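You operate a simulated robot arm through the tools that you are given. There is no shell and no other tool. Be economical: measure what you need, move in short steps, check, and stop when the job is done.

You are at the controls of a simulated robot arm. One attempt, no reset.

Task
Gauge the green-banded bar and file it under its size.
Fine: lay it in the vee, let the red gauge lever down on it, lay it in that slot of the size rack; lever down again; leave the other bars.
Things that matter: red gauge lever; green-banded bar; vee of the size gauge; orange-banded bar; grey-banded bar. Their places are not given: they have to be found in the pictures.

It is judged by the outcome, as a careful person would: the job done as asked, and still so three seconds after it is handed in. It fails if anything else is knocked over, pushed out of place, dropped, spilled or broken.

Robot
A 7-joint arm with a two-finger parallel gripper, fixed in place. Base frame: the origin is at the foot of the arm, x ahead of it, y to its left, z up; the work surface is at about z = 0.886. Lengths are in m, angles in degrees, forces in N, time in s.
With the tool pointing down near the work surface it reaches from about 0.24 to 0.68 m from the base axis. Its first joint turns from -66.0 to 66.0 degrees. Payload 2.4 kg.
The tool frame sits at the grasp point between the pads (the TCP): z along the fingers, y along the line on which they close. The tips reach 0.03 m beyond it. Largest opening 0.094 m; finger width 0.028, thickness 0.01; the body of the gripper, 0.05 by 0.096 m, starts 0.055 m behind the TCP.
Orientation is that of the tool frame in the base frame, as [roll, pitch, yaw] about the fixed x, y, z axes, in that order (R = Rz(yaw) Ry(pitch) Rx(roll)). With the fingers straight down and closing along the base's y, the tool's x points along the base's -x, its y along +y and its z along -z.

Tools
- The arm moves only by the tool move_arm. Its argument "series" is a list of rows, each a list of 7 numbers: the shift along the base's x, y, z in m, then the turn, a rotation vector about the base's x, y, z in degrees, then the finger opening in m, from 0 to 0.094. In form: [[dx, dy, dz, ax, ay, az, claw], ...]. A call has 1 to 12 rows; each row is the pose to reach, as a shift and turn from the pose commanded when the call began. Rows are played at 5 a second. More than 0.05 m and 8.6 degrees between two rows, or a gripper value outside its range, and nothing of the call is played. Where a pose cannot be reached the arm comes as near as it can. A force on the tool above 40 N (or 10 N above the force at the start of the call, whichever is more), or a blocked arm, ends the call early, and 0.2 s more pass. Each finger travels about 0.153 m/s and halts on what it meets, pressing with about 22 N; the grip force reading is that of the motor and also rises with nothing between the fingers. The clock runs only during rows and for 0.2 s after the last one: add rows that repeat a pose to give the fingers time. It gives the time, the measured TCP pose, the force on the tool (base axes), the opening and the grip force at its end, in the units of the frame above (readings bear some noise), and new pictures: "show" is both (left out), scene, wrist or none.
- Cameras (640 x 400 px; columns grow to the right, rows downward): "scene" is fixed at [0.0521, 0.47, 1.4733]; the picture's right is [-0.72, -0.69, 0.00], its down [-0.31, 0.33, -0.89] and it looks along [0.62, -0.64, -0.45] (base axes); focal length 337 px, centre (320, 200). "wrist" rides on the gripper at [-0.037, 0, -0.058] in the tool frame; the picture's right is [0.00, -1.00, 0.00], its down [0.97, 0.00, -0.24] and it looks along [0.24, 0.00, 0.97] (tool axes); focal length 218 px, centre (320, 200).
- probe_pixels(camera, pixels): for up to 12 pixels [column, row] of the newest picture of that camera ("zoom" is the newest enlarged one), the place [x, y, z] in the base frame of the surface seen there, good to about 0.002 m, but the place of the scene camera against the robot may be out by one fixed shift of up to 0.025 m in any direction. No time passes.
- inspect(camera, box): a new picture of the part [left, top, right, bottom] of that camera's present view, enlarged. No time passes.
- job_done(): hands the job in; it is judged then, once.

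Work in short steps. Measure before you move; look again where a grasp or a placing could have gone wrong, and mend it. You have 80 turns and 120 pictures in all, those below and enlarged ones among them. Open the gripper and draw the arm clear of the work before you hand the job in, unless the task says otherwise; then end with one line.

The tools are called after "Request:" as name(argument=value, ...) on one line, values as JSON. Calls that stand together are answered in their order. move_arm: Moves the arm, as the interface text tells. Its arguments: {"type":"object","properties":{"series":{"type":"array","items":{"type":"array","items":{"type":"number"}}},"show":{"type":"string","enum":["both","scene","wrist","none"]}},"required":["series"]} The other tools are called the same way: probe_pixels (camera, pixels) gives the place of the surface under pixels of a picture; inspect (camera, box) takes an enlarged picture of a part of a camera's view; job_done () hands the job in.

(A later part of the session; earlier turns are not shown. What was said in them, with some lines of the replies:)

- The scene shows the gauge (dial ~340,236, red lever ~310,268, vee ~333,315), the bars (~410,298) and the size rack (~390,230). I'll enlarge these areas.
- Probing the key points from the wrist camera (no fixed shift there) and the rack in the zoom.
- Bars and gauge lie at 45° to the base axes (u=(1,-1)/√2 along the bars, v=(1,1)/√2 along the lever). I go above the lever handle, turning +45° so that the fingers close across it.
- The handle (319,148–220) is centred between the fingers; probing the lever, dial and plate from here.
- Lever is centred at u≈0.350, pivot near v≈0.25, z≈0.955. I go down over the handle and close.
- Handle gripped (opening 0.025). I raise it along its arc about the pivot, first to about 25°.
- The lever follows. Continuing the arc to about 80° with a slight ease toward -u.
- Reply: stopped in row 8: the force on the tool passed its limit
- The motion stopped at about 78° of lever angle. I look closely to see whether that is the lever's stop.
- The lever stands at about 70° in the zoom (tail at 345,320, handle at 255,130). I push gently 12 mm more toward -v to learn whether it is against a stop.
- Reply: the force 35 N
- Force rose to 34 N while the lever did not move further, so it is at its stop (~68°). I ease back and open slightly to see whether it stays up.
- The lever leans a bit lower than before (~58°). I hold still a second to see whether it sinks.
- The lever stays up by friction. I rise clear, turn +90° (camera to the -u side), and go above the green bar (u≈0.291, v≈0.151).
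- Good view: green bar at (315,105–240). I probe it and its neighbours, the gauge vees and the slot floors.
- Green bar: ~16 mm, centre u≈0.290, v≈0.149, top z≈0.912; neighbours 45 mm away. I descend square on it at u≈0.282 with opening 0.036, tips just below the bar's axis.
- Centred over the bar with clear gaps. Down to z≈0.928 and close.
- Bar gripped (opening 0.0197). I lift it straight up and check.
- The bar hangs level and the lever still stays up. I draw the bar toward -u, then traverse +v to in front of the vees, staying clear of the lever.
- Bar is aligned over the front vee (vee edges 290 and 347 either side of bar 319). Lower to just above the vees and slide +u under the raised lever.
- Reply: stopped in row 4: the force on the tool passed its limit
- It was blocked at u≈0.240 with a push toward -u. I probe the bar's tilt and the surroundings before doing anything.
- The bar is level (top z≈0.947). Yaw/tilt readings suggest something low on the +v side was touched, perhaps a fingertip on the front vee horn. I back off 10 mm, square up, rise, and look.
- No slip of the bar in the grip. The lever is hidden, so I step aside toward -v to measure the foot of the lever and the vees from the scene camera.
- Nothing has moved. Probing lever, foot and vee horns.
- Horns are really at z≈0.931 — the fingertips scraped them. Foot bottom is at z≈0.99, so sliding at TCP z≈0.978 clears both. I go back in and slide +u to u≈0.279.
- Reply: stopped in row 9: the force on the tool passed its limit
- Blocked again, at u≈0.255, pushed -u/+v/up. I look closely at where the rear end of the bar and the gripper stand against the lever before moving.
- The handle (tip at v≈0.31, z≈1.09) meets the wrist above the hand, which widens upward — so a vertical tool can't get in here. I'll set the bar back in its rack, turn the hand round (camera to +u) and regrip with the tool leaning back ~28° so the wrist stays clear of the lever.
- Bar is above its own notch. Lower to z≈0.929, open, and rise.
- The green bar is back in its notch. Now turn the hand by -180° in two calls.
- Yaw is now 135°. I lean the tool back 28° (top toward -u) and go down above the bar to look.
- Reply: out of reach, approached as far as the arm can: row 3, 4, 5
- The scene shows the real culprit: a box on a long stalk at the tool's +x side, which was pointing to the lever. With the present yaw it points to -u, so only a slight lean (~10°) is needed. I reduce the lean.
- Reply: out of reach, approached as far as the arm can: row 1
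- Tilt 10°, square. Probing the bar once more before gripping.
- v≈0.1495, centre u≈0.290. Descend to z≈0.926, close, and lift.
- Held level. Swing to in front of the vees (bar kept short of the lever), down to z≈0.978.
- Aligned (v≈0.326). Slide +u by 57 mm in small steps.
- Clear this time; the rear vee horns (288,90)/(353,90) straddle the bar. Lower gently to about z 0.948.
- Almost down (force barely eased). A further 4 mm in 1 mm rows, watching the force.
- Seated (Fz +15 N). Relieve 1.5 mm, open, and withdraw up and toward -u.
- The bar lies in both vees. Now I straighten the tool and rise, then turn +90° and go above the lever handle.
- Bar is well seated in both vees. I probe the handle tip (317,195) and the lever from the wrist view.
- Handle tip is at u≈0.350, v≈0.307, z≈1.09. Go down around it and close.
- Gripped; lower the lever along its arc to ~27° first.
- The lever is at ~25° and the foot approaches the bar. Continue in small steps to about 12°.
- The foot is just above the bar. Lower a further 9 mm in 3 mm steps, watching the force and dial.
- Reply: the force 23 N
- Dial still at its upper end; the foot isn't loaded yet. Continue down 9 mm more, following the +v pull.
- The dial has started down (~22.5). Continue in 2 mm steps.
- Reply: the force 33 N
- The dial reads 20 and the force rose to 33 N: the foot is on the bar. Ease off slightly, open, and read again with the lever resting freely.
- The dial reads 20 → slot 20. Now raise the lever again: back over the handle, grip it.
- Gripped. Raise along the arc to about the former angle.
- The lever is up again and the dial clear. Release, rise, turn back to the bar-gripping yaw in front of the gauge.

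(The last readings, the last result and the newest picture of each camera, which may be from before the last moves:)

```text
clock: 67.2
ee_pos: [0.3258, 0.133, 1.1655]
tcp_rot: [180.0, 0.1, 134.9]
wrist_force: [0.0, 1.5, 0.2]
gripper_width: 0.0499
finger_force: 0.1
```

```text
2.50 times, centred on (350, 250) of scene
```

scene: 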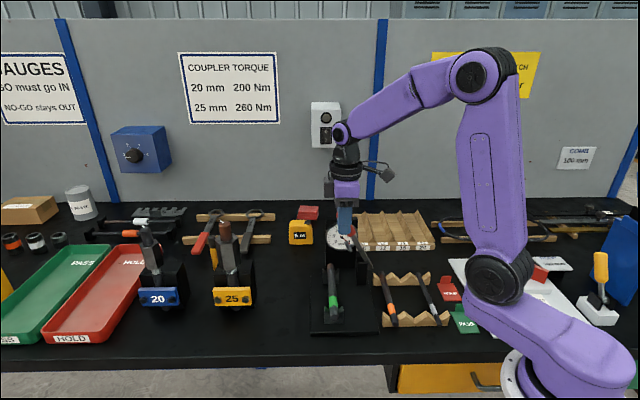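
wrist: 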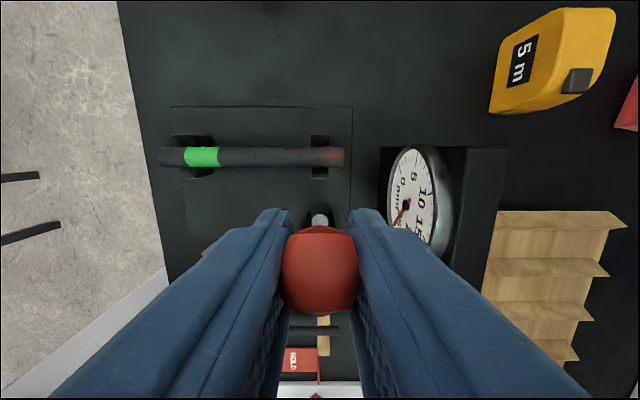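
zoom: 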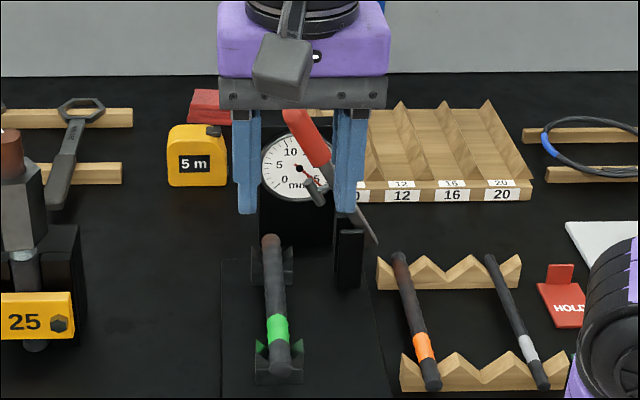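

Lever stays up, bar in place. Lean back 10° and come in over the bar along the former withdrawal path.

Request:
move_arm(series=[[0, 0, -0.03, -3.5, -3.5, 0, 0.045], [0, 0, -0.07, -7, -7, 0, 0.04], [0, 0, -0.105, -7, -7, 0, 0.04], [0.0258, -0.0257, -0.13, -7, -7, 0, 0.04], [0.0558, -0.0557, -0.155, -7, -7, 0, 0.04], [0.0708, -0.0707, -0.168, -7, -7, 0, 0.04], [0.0808, -0.0807, -0.18, -7, -7, 0, 0.04], [0.0808, -0.0807, -0.18, -7, -7, 0, 0.04]])

Request:
inspect(camera="scene", box=[290, 200, 390, 330])

```text
clock: 69.0
ee_pos: [0.4085, 0.0532, 0.9867]
tcp_rot: [180.0, 10.0, 135.0]
wrist_force: [-0.2, -0.5, 0.0]
gripper_width: 0.0402
finger_force: 0.1
```

scene: 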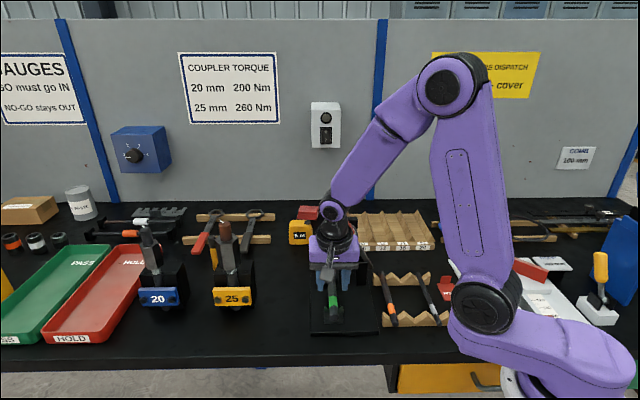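
wrist: 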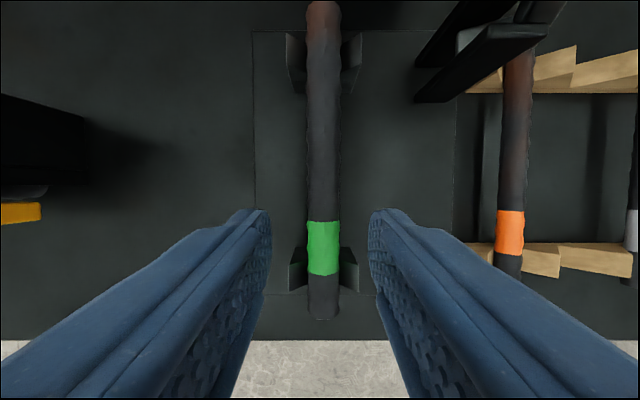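

```text
3.08 times, centred on (340, 265) of scene
```

zoom: 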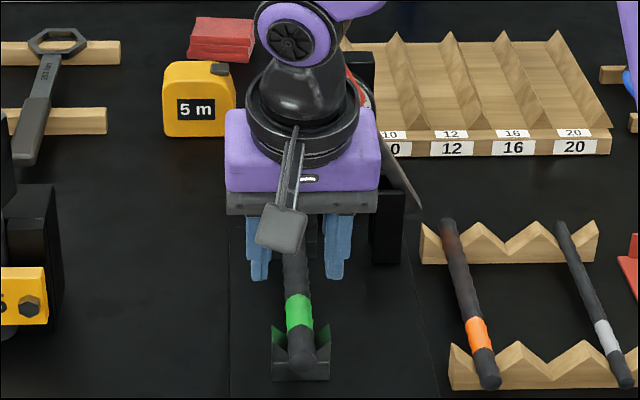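

Bar is between the fingers. Slide in, lower to z≈0.951, close and lift a little.

Request:
move_arm(series=[[0.006, -0.0075, -0.012, 0, 0, 0, 0.038], [0.011, -0.013, -0.024, 0, 0, 0, 0.036], [0.0131, -0.0159, -0.0357, 0, 0, 0, 0.036], [0.0131, -0.0159, -0.0357, 0, 0, 0, 0.036], [0.0131, -0.0159, -0.0357, 0, 0, 0, 0.02], [0.0131, -0.0159, -0.0357, 0, 0, 0, 0.008], [0.0131, -0.0159, -0.0357, 0, 0, 0, 0.008], [0.0131, -0.0159, -0.0357, 0, 0, 0, 0.008]], show="wrist")

```text
clock: 70.8
ee_pos: [0.4225, 0.0366, 0.95]
tcp_rot: [179.8, 10.1, 135.0]
wrist_force: [8.4, 9.2, 1.0]
gripper_width: 0.0196
finger_force: 22.1
```

wrist: 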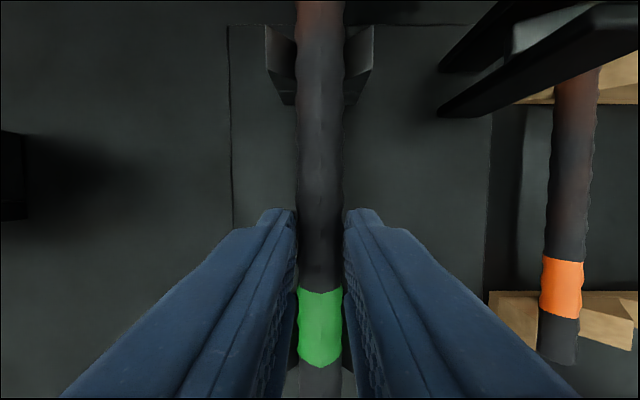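

Gripped. Lift 28 mm, back out -u, then rise.

Request:
move_arm(series=[[0.0007, 0.0007, 0.01, 0, 0, 0, 0.008], [0.0007, 0.0007, 0.02, 0, 0, 0, 0.008], [0.0007, 0.0007, 0.028, 0, 0, 0, 0.008], [-0.013, 0.0144, 0.028, 0, 0, 0, 0.008], [-0.027, 0.0284, 0.028, 0, 0, 0, 0.008], [-0.045, 0.0464, 0.028, 0, 0, 0, 0.008], [-0.045, 0.0464, 0.06, 0, 0, 0, 0.008], [-0.045, 0.0464, 0.1, 0, 0, 0, 0.008], [-0.045, 0.0464, 0.1, 0, 0, 0, 0.008]])

Request:
inspect(camera="scene", box=[290, 190, 450, 330])

```text
clock: 72.8
ee_pos: [0.3748, 0.0815, 1.0504]
tcp_rot: [-179.9, 9.9, 135.0]
wrist_force: [0.7, 0.2, -4.0]
gripper_width: 0.0197
finger_force: 22.0
```

scene: 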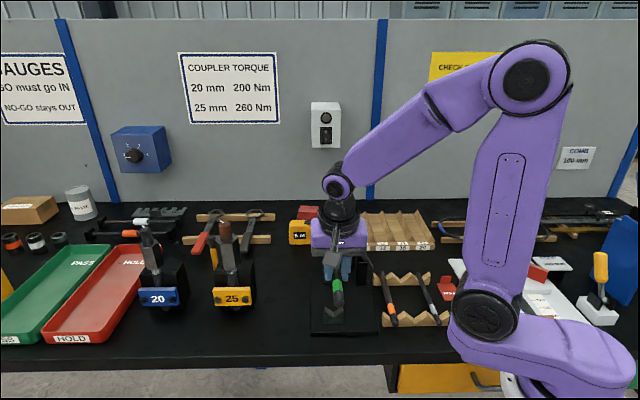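
wrist: 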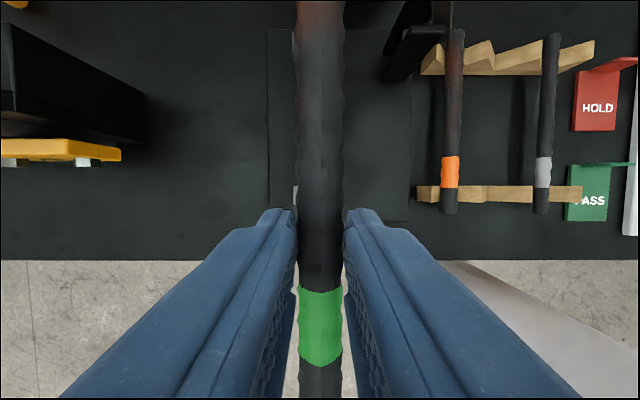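

```text
2.86 times, centred on (370, 260) of scene
```

zoom: 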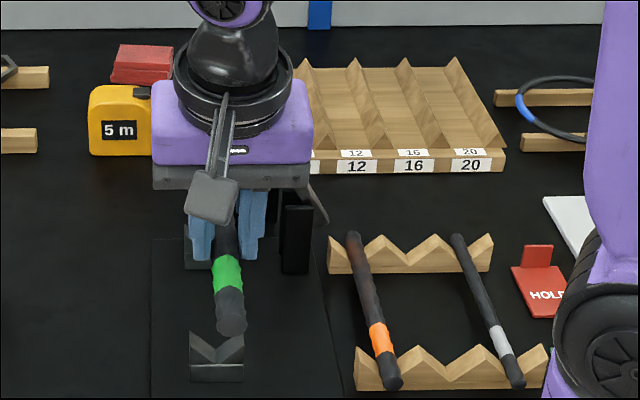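

Bar is clear of the gauge. Carry it around the lever and over slot 20 of the rack at z≈1.08.

Request:
move_arm(series=[[-0.0283, -0.0283, 0.01, 0, 0, 0, 0.008], [-0.0509, -0.0622, 0.02, 0, 0, 0, 0.008], [-0.0636, -0.1097, 0.03, 0, 0, 0, 0.008], [-0.0469, -0.1527, 0.03, 0, 0, 0, 0.008], [-0.0302, -0.1957, 0.03, 0, 0, 0, 0.008], [-0.0135, -0.2387, 0.03, 0, 0, 0, 0.008], [0.0032, -0.2817, 0.03, 0, 0, 0, 0.008], [0.0199, -0.3247, 0.03, 0, 0, 0, 0.008], [0.0366, -0.3677, 0.03, 0, 0, 0, 0.008], [0.0533, -0.4107, 0.03, 0, 0, 0, 0.008], [0.07, -0.4542, 0.03, 0, 0, 0, 0.008], [0.07, -0.4542, 0.03, 0, 0, 0, 0.008]])

Request:
inspect(camera="wrist", box=[120, 0, 520, 250])

```text
refused: row 3 steps farther than a row can; nothing moved
```

```text
1.60 times, centred on (320, 125) of wrist
```

zoom: 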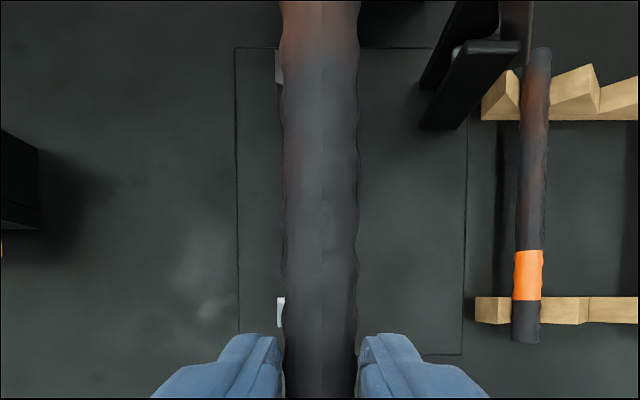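

Row 3 was slightly too long with its rise; I put the rise into the first rows instead.

Request:
move_arm(series=[[-0.0283, -0.0283, 0.02, 0, 0, 0, 0.008], [-0.0509, -0.0622, 0.03, 0, 0, 0, 0.008], [-0.0636, -0.1097, 0.03, 0, 0, 0, 0.008], [-0.0469, -0.1527, 0.03, 0, 0, 0, 0.008], [-0.0302, -0.1957, 0.03, 0, 0, 0, 0.008], [-0.0135, -0.2387, 0.03, 0, 0, 0, 0.008], [0.0032, -0.2817, 0.03, 0, 0, 0, 0.008], [0.0199, -0.3247, 0.03, 0, 0, 0, 0.008], [0.0366, -0.3677, 0.03, 0, 0, 0, 0.008], [0.0533, -0.4107, 0.03, 0, 0, 0, 0.008], [0.07, -0.4542, 0.03, 0, 0, 0, 0.008], [0.07, -0.4542, 0.03, 0, 0, 0, 0.008]])

Request:
inspect(camera="scene", box=[310, 190, 470, 320])

```text
clock: 75.4
ee_pos: [0.4449, -0.372, 1.0818]
tcp_rot: [180.0, 9.9, 135.0]
wrist_force: [-0.2, -0.9, -4.0]
gripper_width: 0.0198
finger_force: 21.6
```

scene: 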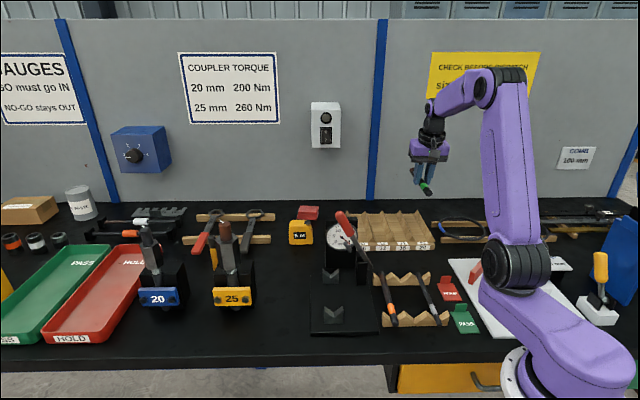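
wrist: 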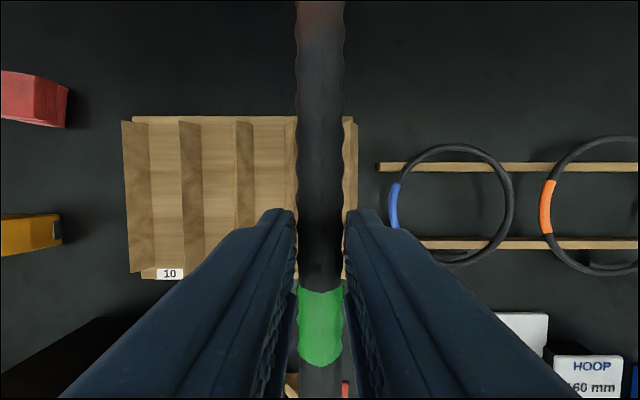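

```text
3.08 times, centred on (390, 255) of scene
```

zoom: 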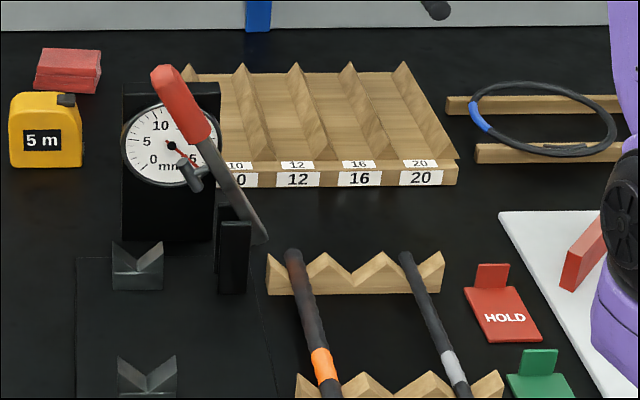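

Over the rack; I probe ridges, floor and the rack's ends to fix slot 20's centre and length.

Request:
probe_pixels(camera="wrist", pixels=[[202, 180], [251, 180], [292, 140], [348, 140], [352, 180], [215, 150], [220, 119], [220, 126], [165, 262], [170, 273], [276, 150], [356, 130]])

Request:
inspect(camera="wrist", box=[120, 100, 370, 290])

Request:
probe_pixels(camera="scene", pixels=[[408, 239], [411, 222], [425, 243], [399, 245], [385, 215], [404, 215], [389, 243], [371, 243], [358, 243], [420, 214], [412, 240], [415, 243]])

```text
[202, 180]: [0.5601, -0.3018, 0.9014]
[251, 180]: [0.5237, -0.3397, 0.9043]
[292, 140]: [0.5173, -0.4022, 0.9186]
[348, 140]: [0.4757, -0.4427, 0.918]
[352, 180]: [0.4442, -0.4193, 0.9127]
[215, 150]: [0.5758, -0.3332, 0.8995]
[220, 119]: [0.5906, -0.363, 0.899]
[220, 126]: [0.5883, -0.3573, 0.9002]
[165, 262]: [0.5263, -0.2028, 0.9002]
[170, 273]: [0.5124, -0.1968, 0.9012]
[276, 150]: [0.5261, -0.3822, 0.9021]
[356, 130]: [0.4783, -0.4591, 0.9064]
```

```text
2.11 times, centred on (245, 195) of wrist
```

zoom: 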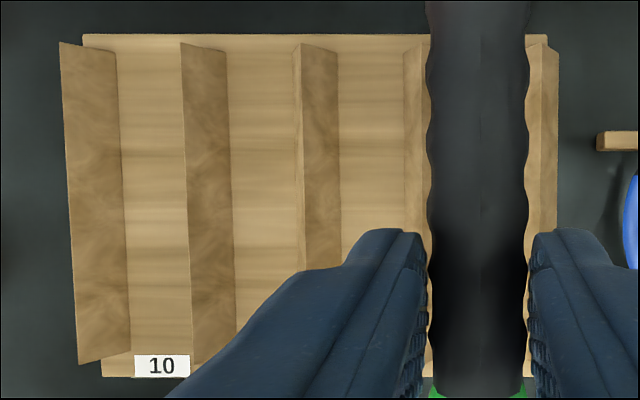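

```text
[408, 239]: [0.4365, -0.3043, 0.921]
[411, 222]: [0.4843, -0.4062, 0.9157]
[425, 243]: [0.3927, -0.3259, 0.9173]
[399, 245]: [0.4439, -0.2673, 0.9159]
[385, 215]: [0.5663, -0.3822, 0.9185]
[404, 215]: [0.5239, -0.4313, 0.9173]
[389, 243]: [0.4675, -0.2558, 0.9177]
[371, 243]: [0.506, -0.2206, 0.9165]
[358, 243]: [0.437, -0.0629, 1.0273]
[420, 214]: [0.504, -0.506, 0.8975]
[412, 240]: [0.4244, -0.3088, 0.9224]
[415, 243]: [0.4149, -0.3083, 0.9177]
```

Slot 20: ridge crests at v≈0.081 and 0.023 (centre 0.052), floor z≈0.900, rack rear at u≈0.674. Align (v 0.052, bar centre u≈0.588) and lower to just above the ridges.

Request:
move_arm(series=[[-0.0025, 0.0038, -0.04, 0, 0, 0, 0.008], [-0.0025, 0.0038, -0.08, 0, 0, 0, 0.008], [-0.0025, 0.0038, -0.11, 0, 0, 0, 0.008], [-0.0025, 0.0038, -0.124, 0, 0, 0, 0.008], [-0.0025, 0.0038, -0.124, 0, 0, 0, 0.008]])

Request:
inspect(camera="scene", box=[350, 190, 470, 270])

Request:
inspect(camera="wrist", box=[200, 60, 440, 260])

```text
clock: 76.6
ee_pos: [0.4436, -0.3681, 0.9592]
tcp_rot: [-179.9, 10.1, 135.0]
wrist_force: [0.4, 1.4, -3.7]
gripper_width: 0.0197
finger_force: 21.9
```

scene: 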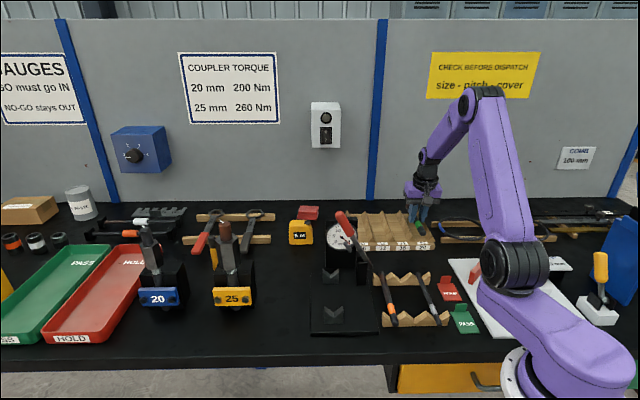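
wrist: 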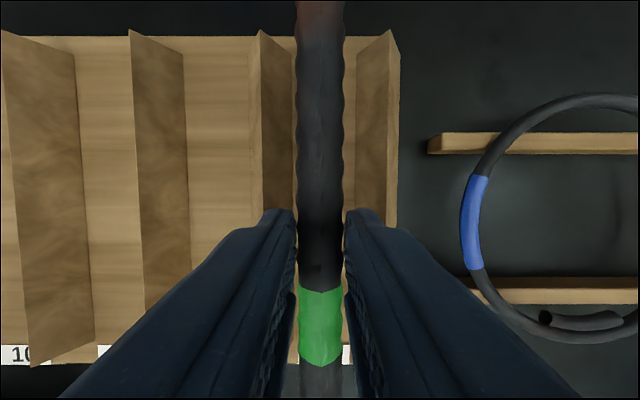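

```text
5.00 times, centred on (410, 230) of scene
```

zoom: 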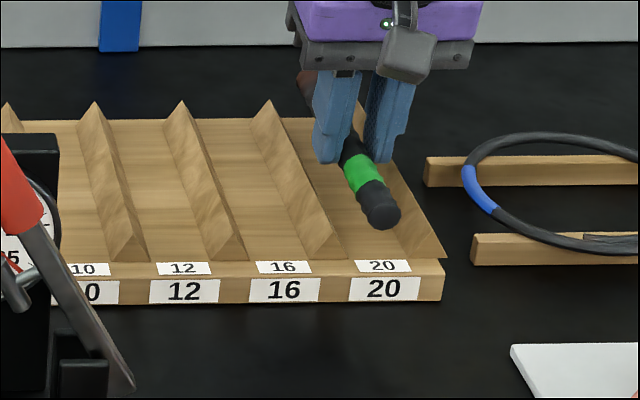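

```text
2.00 times, centred on (320, 160) of wrist
```

zoom: 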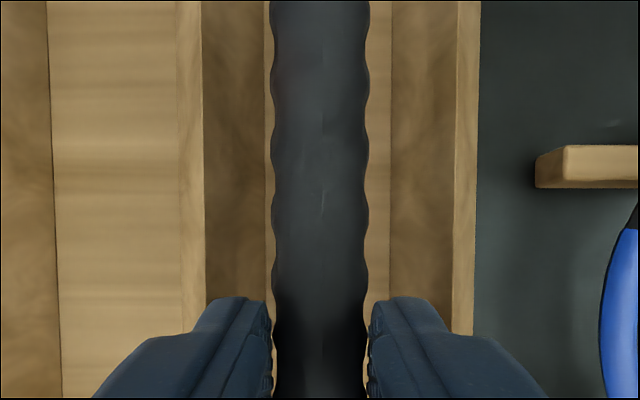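

The crests sit at about 205 and 457 in the zoom, bar centre 320 — the bar may be ~2.5 mm off to +v. Probing to confirm.

Request:
probe_pixels(camera="zoom", pixels=[[203, 150], [207, 150], [456, 150], [460, 150], [268, 150], [380, 150], [320, 150], [190, 250], [455, 250], [475, 250], [320, 50], [240, 150]])

Request:
probe_pixels(camera="wrist", pixels=[[130, 45], [260, 45], [392, 45], [70, 40], [180, 300], [320, 385]])

```text
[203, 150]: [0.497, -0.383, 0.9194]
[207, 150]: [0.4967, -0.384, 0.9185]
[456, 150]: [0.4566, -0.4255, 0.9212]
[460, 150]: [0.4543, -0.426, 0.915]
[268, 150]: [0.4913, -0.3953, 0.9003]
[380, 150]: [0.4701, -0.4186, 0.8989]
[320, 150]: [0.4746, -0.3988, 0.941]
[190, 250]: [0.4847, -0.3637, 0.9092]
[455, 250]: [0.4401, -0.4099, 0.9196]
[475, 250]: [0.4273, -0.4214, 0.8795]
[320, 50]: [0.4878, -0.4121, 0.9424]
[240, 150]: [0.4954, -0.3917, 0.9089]
```

```text
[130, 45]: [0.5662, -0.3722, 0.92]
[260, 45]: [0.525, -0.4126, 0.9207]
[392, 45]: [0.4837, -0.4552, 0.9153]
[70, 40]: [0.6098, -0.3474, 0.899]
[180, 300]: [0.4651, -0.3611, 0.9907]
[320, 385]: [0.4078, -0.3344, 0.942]
```

Shift -v by 2.4 mm, then lower slowly into the slot to just above the floor.

Request:
move_arm(series=[[-0.0017, -0.0017, 0, 0, 0, 0, 0.008], [-0.0017, -0.0017, -0.008, 0, 0, 0, 0.008], [-0.0017, -0.0017, -0.015, 0, 0, 0, 0.008], [-0.0017, -0.0017, -0.019, 0, 0, 0, 0.008], [-0.0017, -0.0017, -0.0215, 0, 0, 0, 0.008], [-0.0017, -0.0017, -0.0215, 0, 0, 0, 0.008]])

Request:
inspect(camera="scene", box=[370, 200, 460, 270])

```text
clock: 78.0
ee_pos: [0.4418, -0.3702, 0.9378]
tcp_rot: [180.0, 10.1, 135.0]
wrist_force: [0.0, 4.2, 12.5]
gripper_width: 0.0196
finger_force: 22.1
```

scene: 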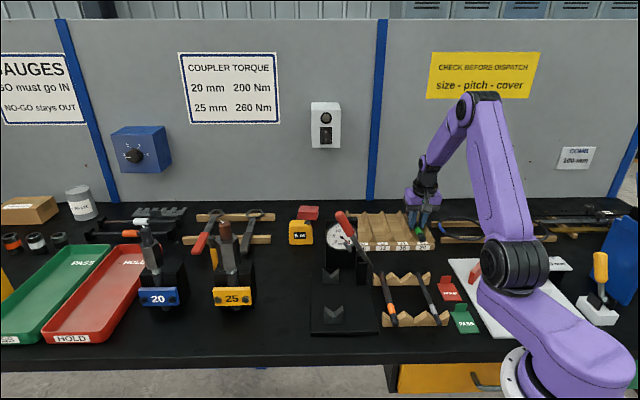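
wrist: 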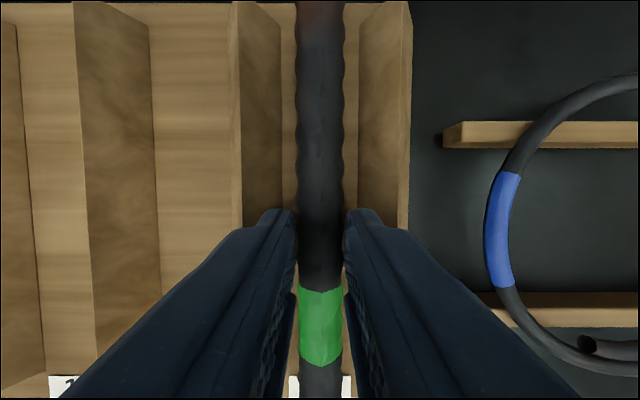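

```text
5.71 times, centred on (415, 235) of scene
```

zoom: 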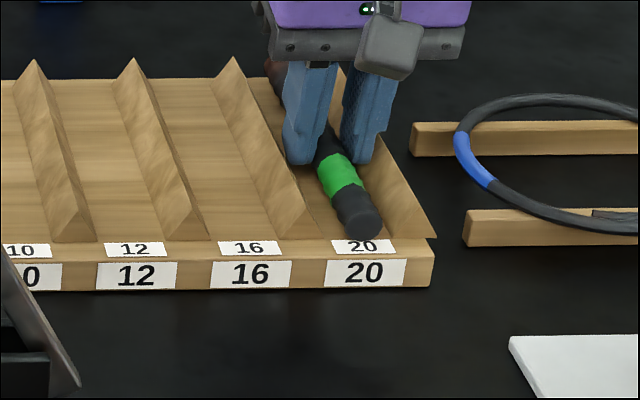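

Contact (Fz +12.5 N) with the bar in slot 20. Open a few mm, lift, then open more.

Request:
move_arm(series=[[0, 0, 0.001, 0, 0, 0, 0.02], [0, 0, 0.001, 0, 0, 0, 0.024], [0, 0, 0.001, 0, 0, 0, 0.026], [0, 0, 0.004, 0, 0, 0, 0.026], [0, 0, 0.01, 0, 0, 0, 0.03], [0, 0, 0.02, 0, 0, 0, 0.034], [0, 0, 0.05, 0, 0, 0, 0.04], [0, 0, 0.09, 0, 0, 0, 0.04], [0, 0, 0.13, 0, 0, 0, 0.05]])

Request:
inspect(camera="scene", box=[350, 200, 460, 270])

```text
clock: 80.0
ee_pos: [0.4403, -0.3723, 1.0645]
tcp_rot: [180.0, 9.8, 135.0]
wrist_force: [-0.3, 0.4, 0.1]
gripper_width: 0.0499
finger_force: 0.0
```

scene: 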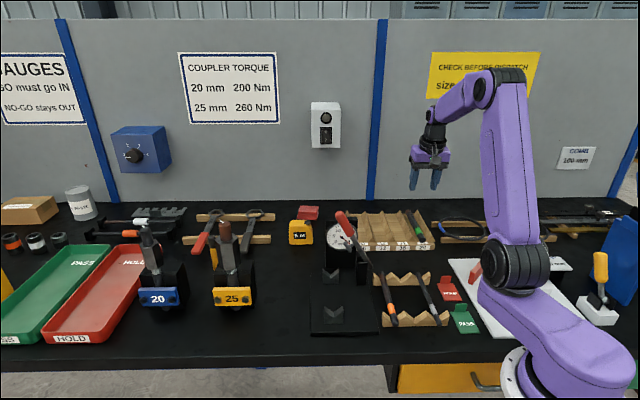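
wrist: 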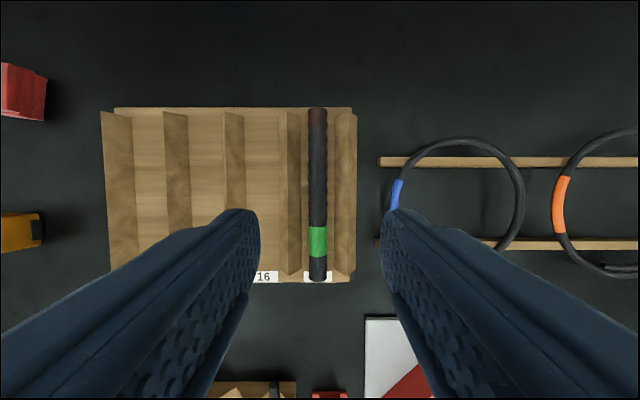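

```text
5.71 times, centred on (405, 235) of scene
```

zoom: 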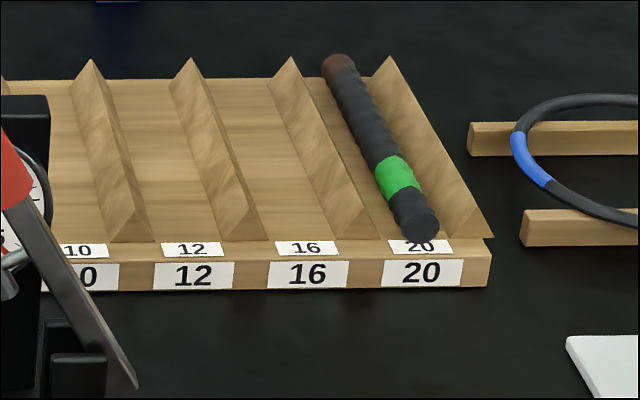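

The green bar rests in slot 20. Now straighten, rise, turn +90° and return above the lever handle.

Request:
move_arm(series=[[0, 0, 0.04, 3.5, 3.5, 0, 0.05], [0, 0, 0.08, 7, 7, 0, 0.05], [0, 0, 0.105, 7, 7, 0, 0.05], [0, 0, 0.105, 7, 7, 0, 0.05]], show="none")

Request:
move_arm(series=[[0.0015, 0.03, 0, 0, 0, 8.2, 0.05], [0.003, 0.06, 0, 0, 0, 16.4, 0.05], [0.005, 0.09, 0, 0, 0, 24.6, 0.05], [0.0065, 0.12, 0, 0, 0, 32.8, 0.05], [0.008, 0.15, 0, 0, 0, 41, 0.05], [0.0095, 0.18, 0, 0, 0, 49.2, 0.05], [0.011, 0.21, 0, 0, 0, 57.4, 0.05], [0.013, 0.24, 0, 0, 0, 65.6, 0.05], [0.0145, 0.27, 0, 0, 0, 73.8, 0.05], [0.016, 0.3, 0, 0, 0, 82, 0.05], [0.0183, 0.3359, 0, 0, 0, 90, 0.05], [0.0183, 0.3359, 0, 0, 0, 90, 0.05]])

```text
clock: 81.0
ee_pos: [0.4388, -0.3708, 1.169]
tcp_rot: [180.0, 0.0, 134.9]
wrist_force: [0.0, -0.1, -0.4]
gripper_width: 0.05
finger_force: 0.0
```

```text
clock: 83.6
ee_pos: [0.4596, -0.0341, 1.1696]
tcp_rot: [180.0, 0.1, -135.0]
wrist_force: [0.5, 0.4, -0.1]
gripper_width: 0.0501
finger_force: 0.1
```

scene: 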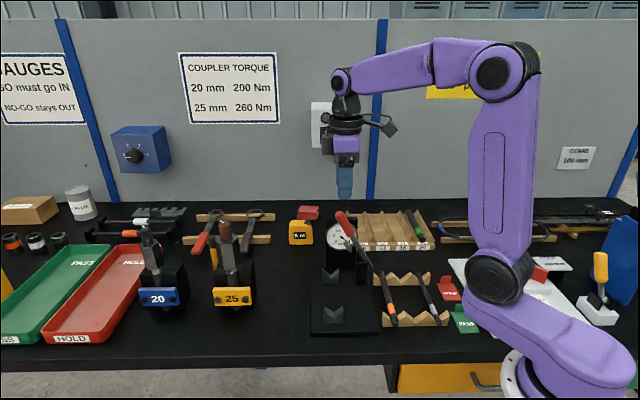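
wrist: 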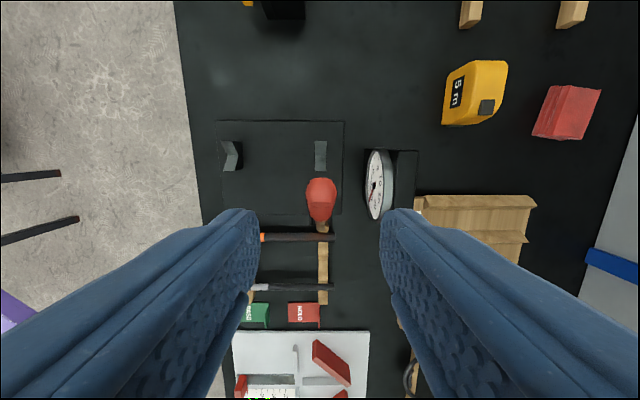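

Handle (320,190) is below. Descend around it, close, and start lowering in the next call.

Request:
move_arm(series=[[-0.001, -0.002, -0.035, 0, 0, 0, 0.05], [-0.001, -0.002, -0.07, 0, 0, 0, 0.05], [-0.001, -0.002, -0.102, 0, 0, 0, 0.05], [-0.001, -0.002, -0.102, 0, 0, 0, 0.03], [-0.001, -0.002, -0.102, 0, 0, 0, 0.01], [-0.001, -0.002, -0.102, 0, 0, 0, 0.01]], show="wrist")

```text
clock: 85.0
ee_pos: [0.4592, -0.0342, 1.0706]
tcp_rot: [-179.9, 0.1, -135.0]
wrist_force: [-1.1, 2.7, -4.7]
gripper_width: 0.0219
finger_force: 45.0
no pictures are left
```

No pictures are left, so I finish by readings. The handle is gripped (0.0219, as before). I lower along the same arc that worked earlier.

Request:
move_arm(series=[[0.007, 0.007, -0.0047, 0, 0, 0, 0.01], [0.0139, 0.0139, -0.0105, 0, 0, 0, 0.01], [0.0203, 0.0203, -0.0171, 0, 0, 0, 0.01], [0.0264, 0.0264, -0.0243, 0, 0, 0, 0.01], [0.032, 0.032, -0.0324, 0, 0, 0, 0.01], [0.0371, 0.0371, -0.041, 0, 0, 0, 0.01], [0.0415, 0.0415, -0.0503, 0, 0, 0, 0.01], [0.0455, 0.0455, -0.0601, 0, 0, 0, 0.01], [0.0487, 0.0487, -0.0704, 0, 0, 0, 0.01], [0.0515, 0.0515, -0.0809, 0, 0, 0, 0.01], [0.054, 0.054, -0.0962, 0, 0, 0, 0.01], [0.054, 0.054, -0.0962, 0, 0, 0, 0.01]], show="none")

```text
clock: 87.6
ee_pos: [0.5128, 0.0175, 0.9706]
tcp_rot: [-179.9, 0.1, -135.1]
wrist_force: [12.3, -1.1, 12.1]
gripper_width: 0.0256
finger_force: 44.9
no pictures are left
```

Consistent with the earlier descent. Continue down in 3 mm steps until resistance.

Request:
move_arm(series=[[0.0005, 0.0005, -0.003, 0, 0, 0, 0.01], [0.0008, 0.0008, -0.006, 0, 0, 0, 0.01], [0.001, 0.001, -0.009, 0, 0, 0, 0.01], [0.0012, 0.0012, -0.012, 0, 0, 0, 0.01], [0.0014, 0.0014, -0.015, 0, 0, 0, 0.01], [0.0015, 0.0015, -0.018, 0, 0, 0, 0.01], [0.0015, 0.0015, -0.018, 0, 0, 0, 0.01]], show="none")

```text
clock: 89.2
ee_pos: [0.5144, 0.019, 0.9529]
tcp_rot: [-179.9, 0.1, -135.0]
wrist_force: [16.8, 1.7, 10.8]
gripper_width: 0.026
finger_force: 45.1
no pictures are left
```

At the height where the bar stopped it before, no resistance now (vees empty). Continue lower.

Request:
move_arm(series=[[0.0015, 0, -0.0025, 0, 0, 0, 0.01], [0.0015, 0, -0.005, 0, 0, 0, 0.01], [0.0015, 0, -0.0075, 0, 0, 0, 0.01], [0.0015, 0, -0.01, 0, 0, 0, 0.01], [0.0015, 0, -0.01, 0, 0, 0, 0.01]], show="none")

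Request:
move_arm(series=[[0, 0, -0.002, 0, 0, 0, 0.01], [0, 0, -0.004, 0, 0, 0, 0.01], [0, 0, -0.006, 0, 0, 0, 0.01], [0, 0, -0.006, 0, 0, 0, 0.01]], show="none")

```text
clock: 90.4
ee_pos: [0.5153, 0.0212, 0.9449]
tcp_rot: [180.0, 0.1, -135.0]
wrist_force: [11.3, 7.2, 10.0]
gripper_width: 0.0259
finger_force: 44.9
no pictures are left
```

```text
clock: 91.4
ee_pos: [0.5156, 0.0205, 0.9386]
tcp_rot: [-179.9, 0.1, -135.0]
wrist_force: [9.0, 11.6, 8.4]
gripper_width: 0.0261
finger_force: 44.9
no pictures are left
```

Still free. Keep lowering in 2 mm steps, watching for the stop.

Request:
move_arm(series=[[0, 0, -0.002, 0, 0, 0, 0.01], [0, 0, -0.004, 0, 0, 0, 0.01], [0, 0, -0.006, 0, 0, 0, 0.01], [0, 0, -0.006, 0, 0, 0, 0.01]], show="none")

```text
clock: 92.4
ee_pos: [0.5155, 0.0202, 0.9329]
tcp_rot: [-179.9, 0.0, -135.1]
wrist_force: [4.8, 11.7, 8.9]
gripper_width: 0.026
finger_force: 45.1
no pictures are left
```

Another 4 mm.

Request:
move_arm(series=[[0, 0, -0.0015, 0, 0, 0, 0.01], [0, 0, -0.003, 0, 0, 0, 0.01], [0, 0, -0.004, 0, 0, 0, 0.01], [0, 0, -0.004, 0, 0, 0, 0.01]], show="none")

```text
clock: 93.4
ee_pos: [0.5148, 0.0206, 0.9288]
tcp_rot: [-180.0, 0.0, -135.0]
wrist_force: [-0.3, 15.1, 7.6]
gripper_width: 0.0259
finger_force: 45.2
no pictures are left
```

Forces remain low (lever still moving). A few more mm, carefully (fingertips stay above the base plate at 0.891).

Request:
move_arm(series=[[0, 0.001, -0.001, 0, 0, 0, 0.01], [0, 0.001, -0.002, 0, 0, 0, 0.01], [0, 0.001, -0.003, 0, 0, 0, 0.01], [0, 0.001, -0.003, 0, 0, 0, 0.01]], show="none")

Request:
probe_pixels(camera="scene", pixels=[[306, 269], [312, 268], [318, 267], [324, 266], [345, 262], [355, 260], [366, 264], [330, 275], [340, 215], [335, 262], [335, 268], [345, 268]])

```text
clock: 94.4
ee_pos: [0.5154, 0.0203, 0.9248]
tcp_rot: [180.0, 0.0, -135.0]
wrist_force: [-5.3, 8.9, 7.4]
gripper_width: 0.0258
finger_force: 45.5
no pictures are left
```

```text
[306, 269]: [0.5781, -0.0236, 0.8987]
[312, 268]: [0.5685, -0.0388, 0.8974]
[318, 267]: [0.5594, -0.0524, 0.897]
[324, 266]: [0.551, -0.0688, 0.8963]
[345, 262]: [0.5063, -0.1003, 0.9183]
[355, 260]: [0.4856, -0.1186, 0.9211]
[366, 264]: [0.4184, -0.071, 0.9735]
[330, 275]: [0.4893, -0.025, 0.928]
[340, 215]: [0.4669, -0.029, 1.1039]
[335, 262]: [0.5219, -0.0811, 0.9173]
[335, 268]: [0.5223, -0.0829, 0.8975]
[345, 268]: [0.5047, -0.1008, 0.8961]
```

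The lever moves on friction only, but the fingertips near the plate limit me here. I release, rise, close the fingers and press the handle down from above to its stop (rest top known: z≈0.945 at v≈0.385, i.e. TCP ≈0.975).

Request:
move_arm(series=[[0, 0, 0, 0, 0, 0, 0.025], [0, 0, 0, 0, 0, 0, 0.036], [0, 0, 0, 0, 0, 0, 0.046], [0, 0, 0.03, 0, 0, 0, 0.05], [0, 0, 0.07, 0, 0, 0, 0.05], [0, 0, 0.09, 0, 0, 0, 0.03], [0.0035, 0.0035, 0.09, 0, 0, 0, 0.002], [0.0035, 0.0035, 0.09, 0, 0, 0, 0.002], [0.0035, 0.0035, 0.09, 0, 0, 0, 0.002]], show="none")

Request:
move_arm(series=[[0, 0, -0.01, 0, 0, 0, 0.002], [0, 0, -0.02, 0, 0, 0, 0.002], [0, 0, -0.025, 0, 0, 0, 0.002], [0, 0, -0.028, 0, 0, 0, 0.002], [0, 0, -0.031, 0, 0, 0, 0.002], [0, 0, -0.031, 0, 0, 0, 0.002]], show="none")

```text
clock: 96.4
ee_pos: [0.5194, 0.0238, 1.0166]
tcp_rot: [-179.9, 0.2, -135.0]
wrist_force: [0.5, 0.2, -0.1]
gripper_width: 0.0019
finger_force: 0.1
no pictures are left
```

```text
clock: 97.8
ee_pos: [0.5194, 0.0243, 0.9851]
tcp_rot: [180.0, 0.1, -134.9]
wrist_force: [-0.5, 0.0, 0.9]
gripper_width: 0.002
finger_force: 0.1
no pictures are left
```

No contact yet at z 0.985. Continue in 1.5–2 mm steps.

Request:
move_arm(series=[[0, 0, -0.002, 0, 0, 0, 0.002], [0, 0, -0.004, 0, 0, 0, 0.002], [0, 0, -0.006, 0, 0, 0, 0.002], [0, 0, -0.006, 0, 0, 0, 0.002]], show="none")

Request:
move_arm(series=[[0, 0, -0.0015, 0, 0, 0, 0.002], [0, 0, -0.003, 0, 0, 0, 0.002], [0, 0, -0.0045, 0, 0, 0, 0.002], [0, 0, -0.0045, 0, 0, 0, 0.002]], show="none")

```text
clock: 98.8
ee_pos: [0.5191, 0.0239, 0.9791]
tcp_rot: [-180.0, 0.1, -135.0]
wrist_force: [0.9, 0.2, -0.1]
gripper_width: 0.0019
finger_force: 0.1
no pictures are left
```

```text
clock: 99.7
ee_pos: [0.5204, 0.0242, 0.9769]
tcp_rot: [-179.7, 0.3, -135.0]
wrist_force: [-2.4, -0.5, 9.7]
gripper_width: 0.003
finger_force: 0.9
stopped in row 4: the force on the tool passed its limit (the readings are from after the stop); the commanded pose is now the measured one
no pictures are left
```

Hard stop at tip height ≈0.947 — the lever's original rest height (0.945) — so it is fully down. I rise, open and draw the arm clear.

Request:
move_arm(series=[[0, 0, 0.02, 0, 0, 0, 0.002], [0, 0, 0.06, 0, 0, 0, 0.002], [0, 0, 0.1, 0, 0, 0, 0.03], [0, 0, 0.15, 0, 0, 0, 0.06], [-0.02, 0, 0.19, 0, 0, 0, 0.08], [-0.04, 0, 0.23, 0, 0, 0, 0.09], [-0.04, 0, 0.26, 0, 0, 0, 0.09], [-0.04, 0, 0.26, 0, 0, 0, 0.09]], show="none")

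```text
clock: 101.5
ee_pos: [0.4807, 0.024, 1.2381]
tcp_rot: [-179.8, 0.2, -135.0]
wrist_force: [-0.3, -0.1, 0.1]
gripper_width: 0.0897
finger_force: 0.0
no pictures are left
```

The bar is in slot 20, the lever is down and the arm is clear, so I hand the job in.

Request:
job_done()

```text
The job is handed in.
```

The green-banded bar gauged 20 mm and is in slot 20 of the size rack. The lever is down again, judged by force and height because I had no pictures left, and the other bars were left in place.
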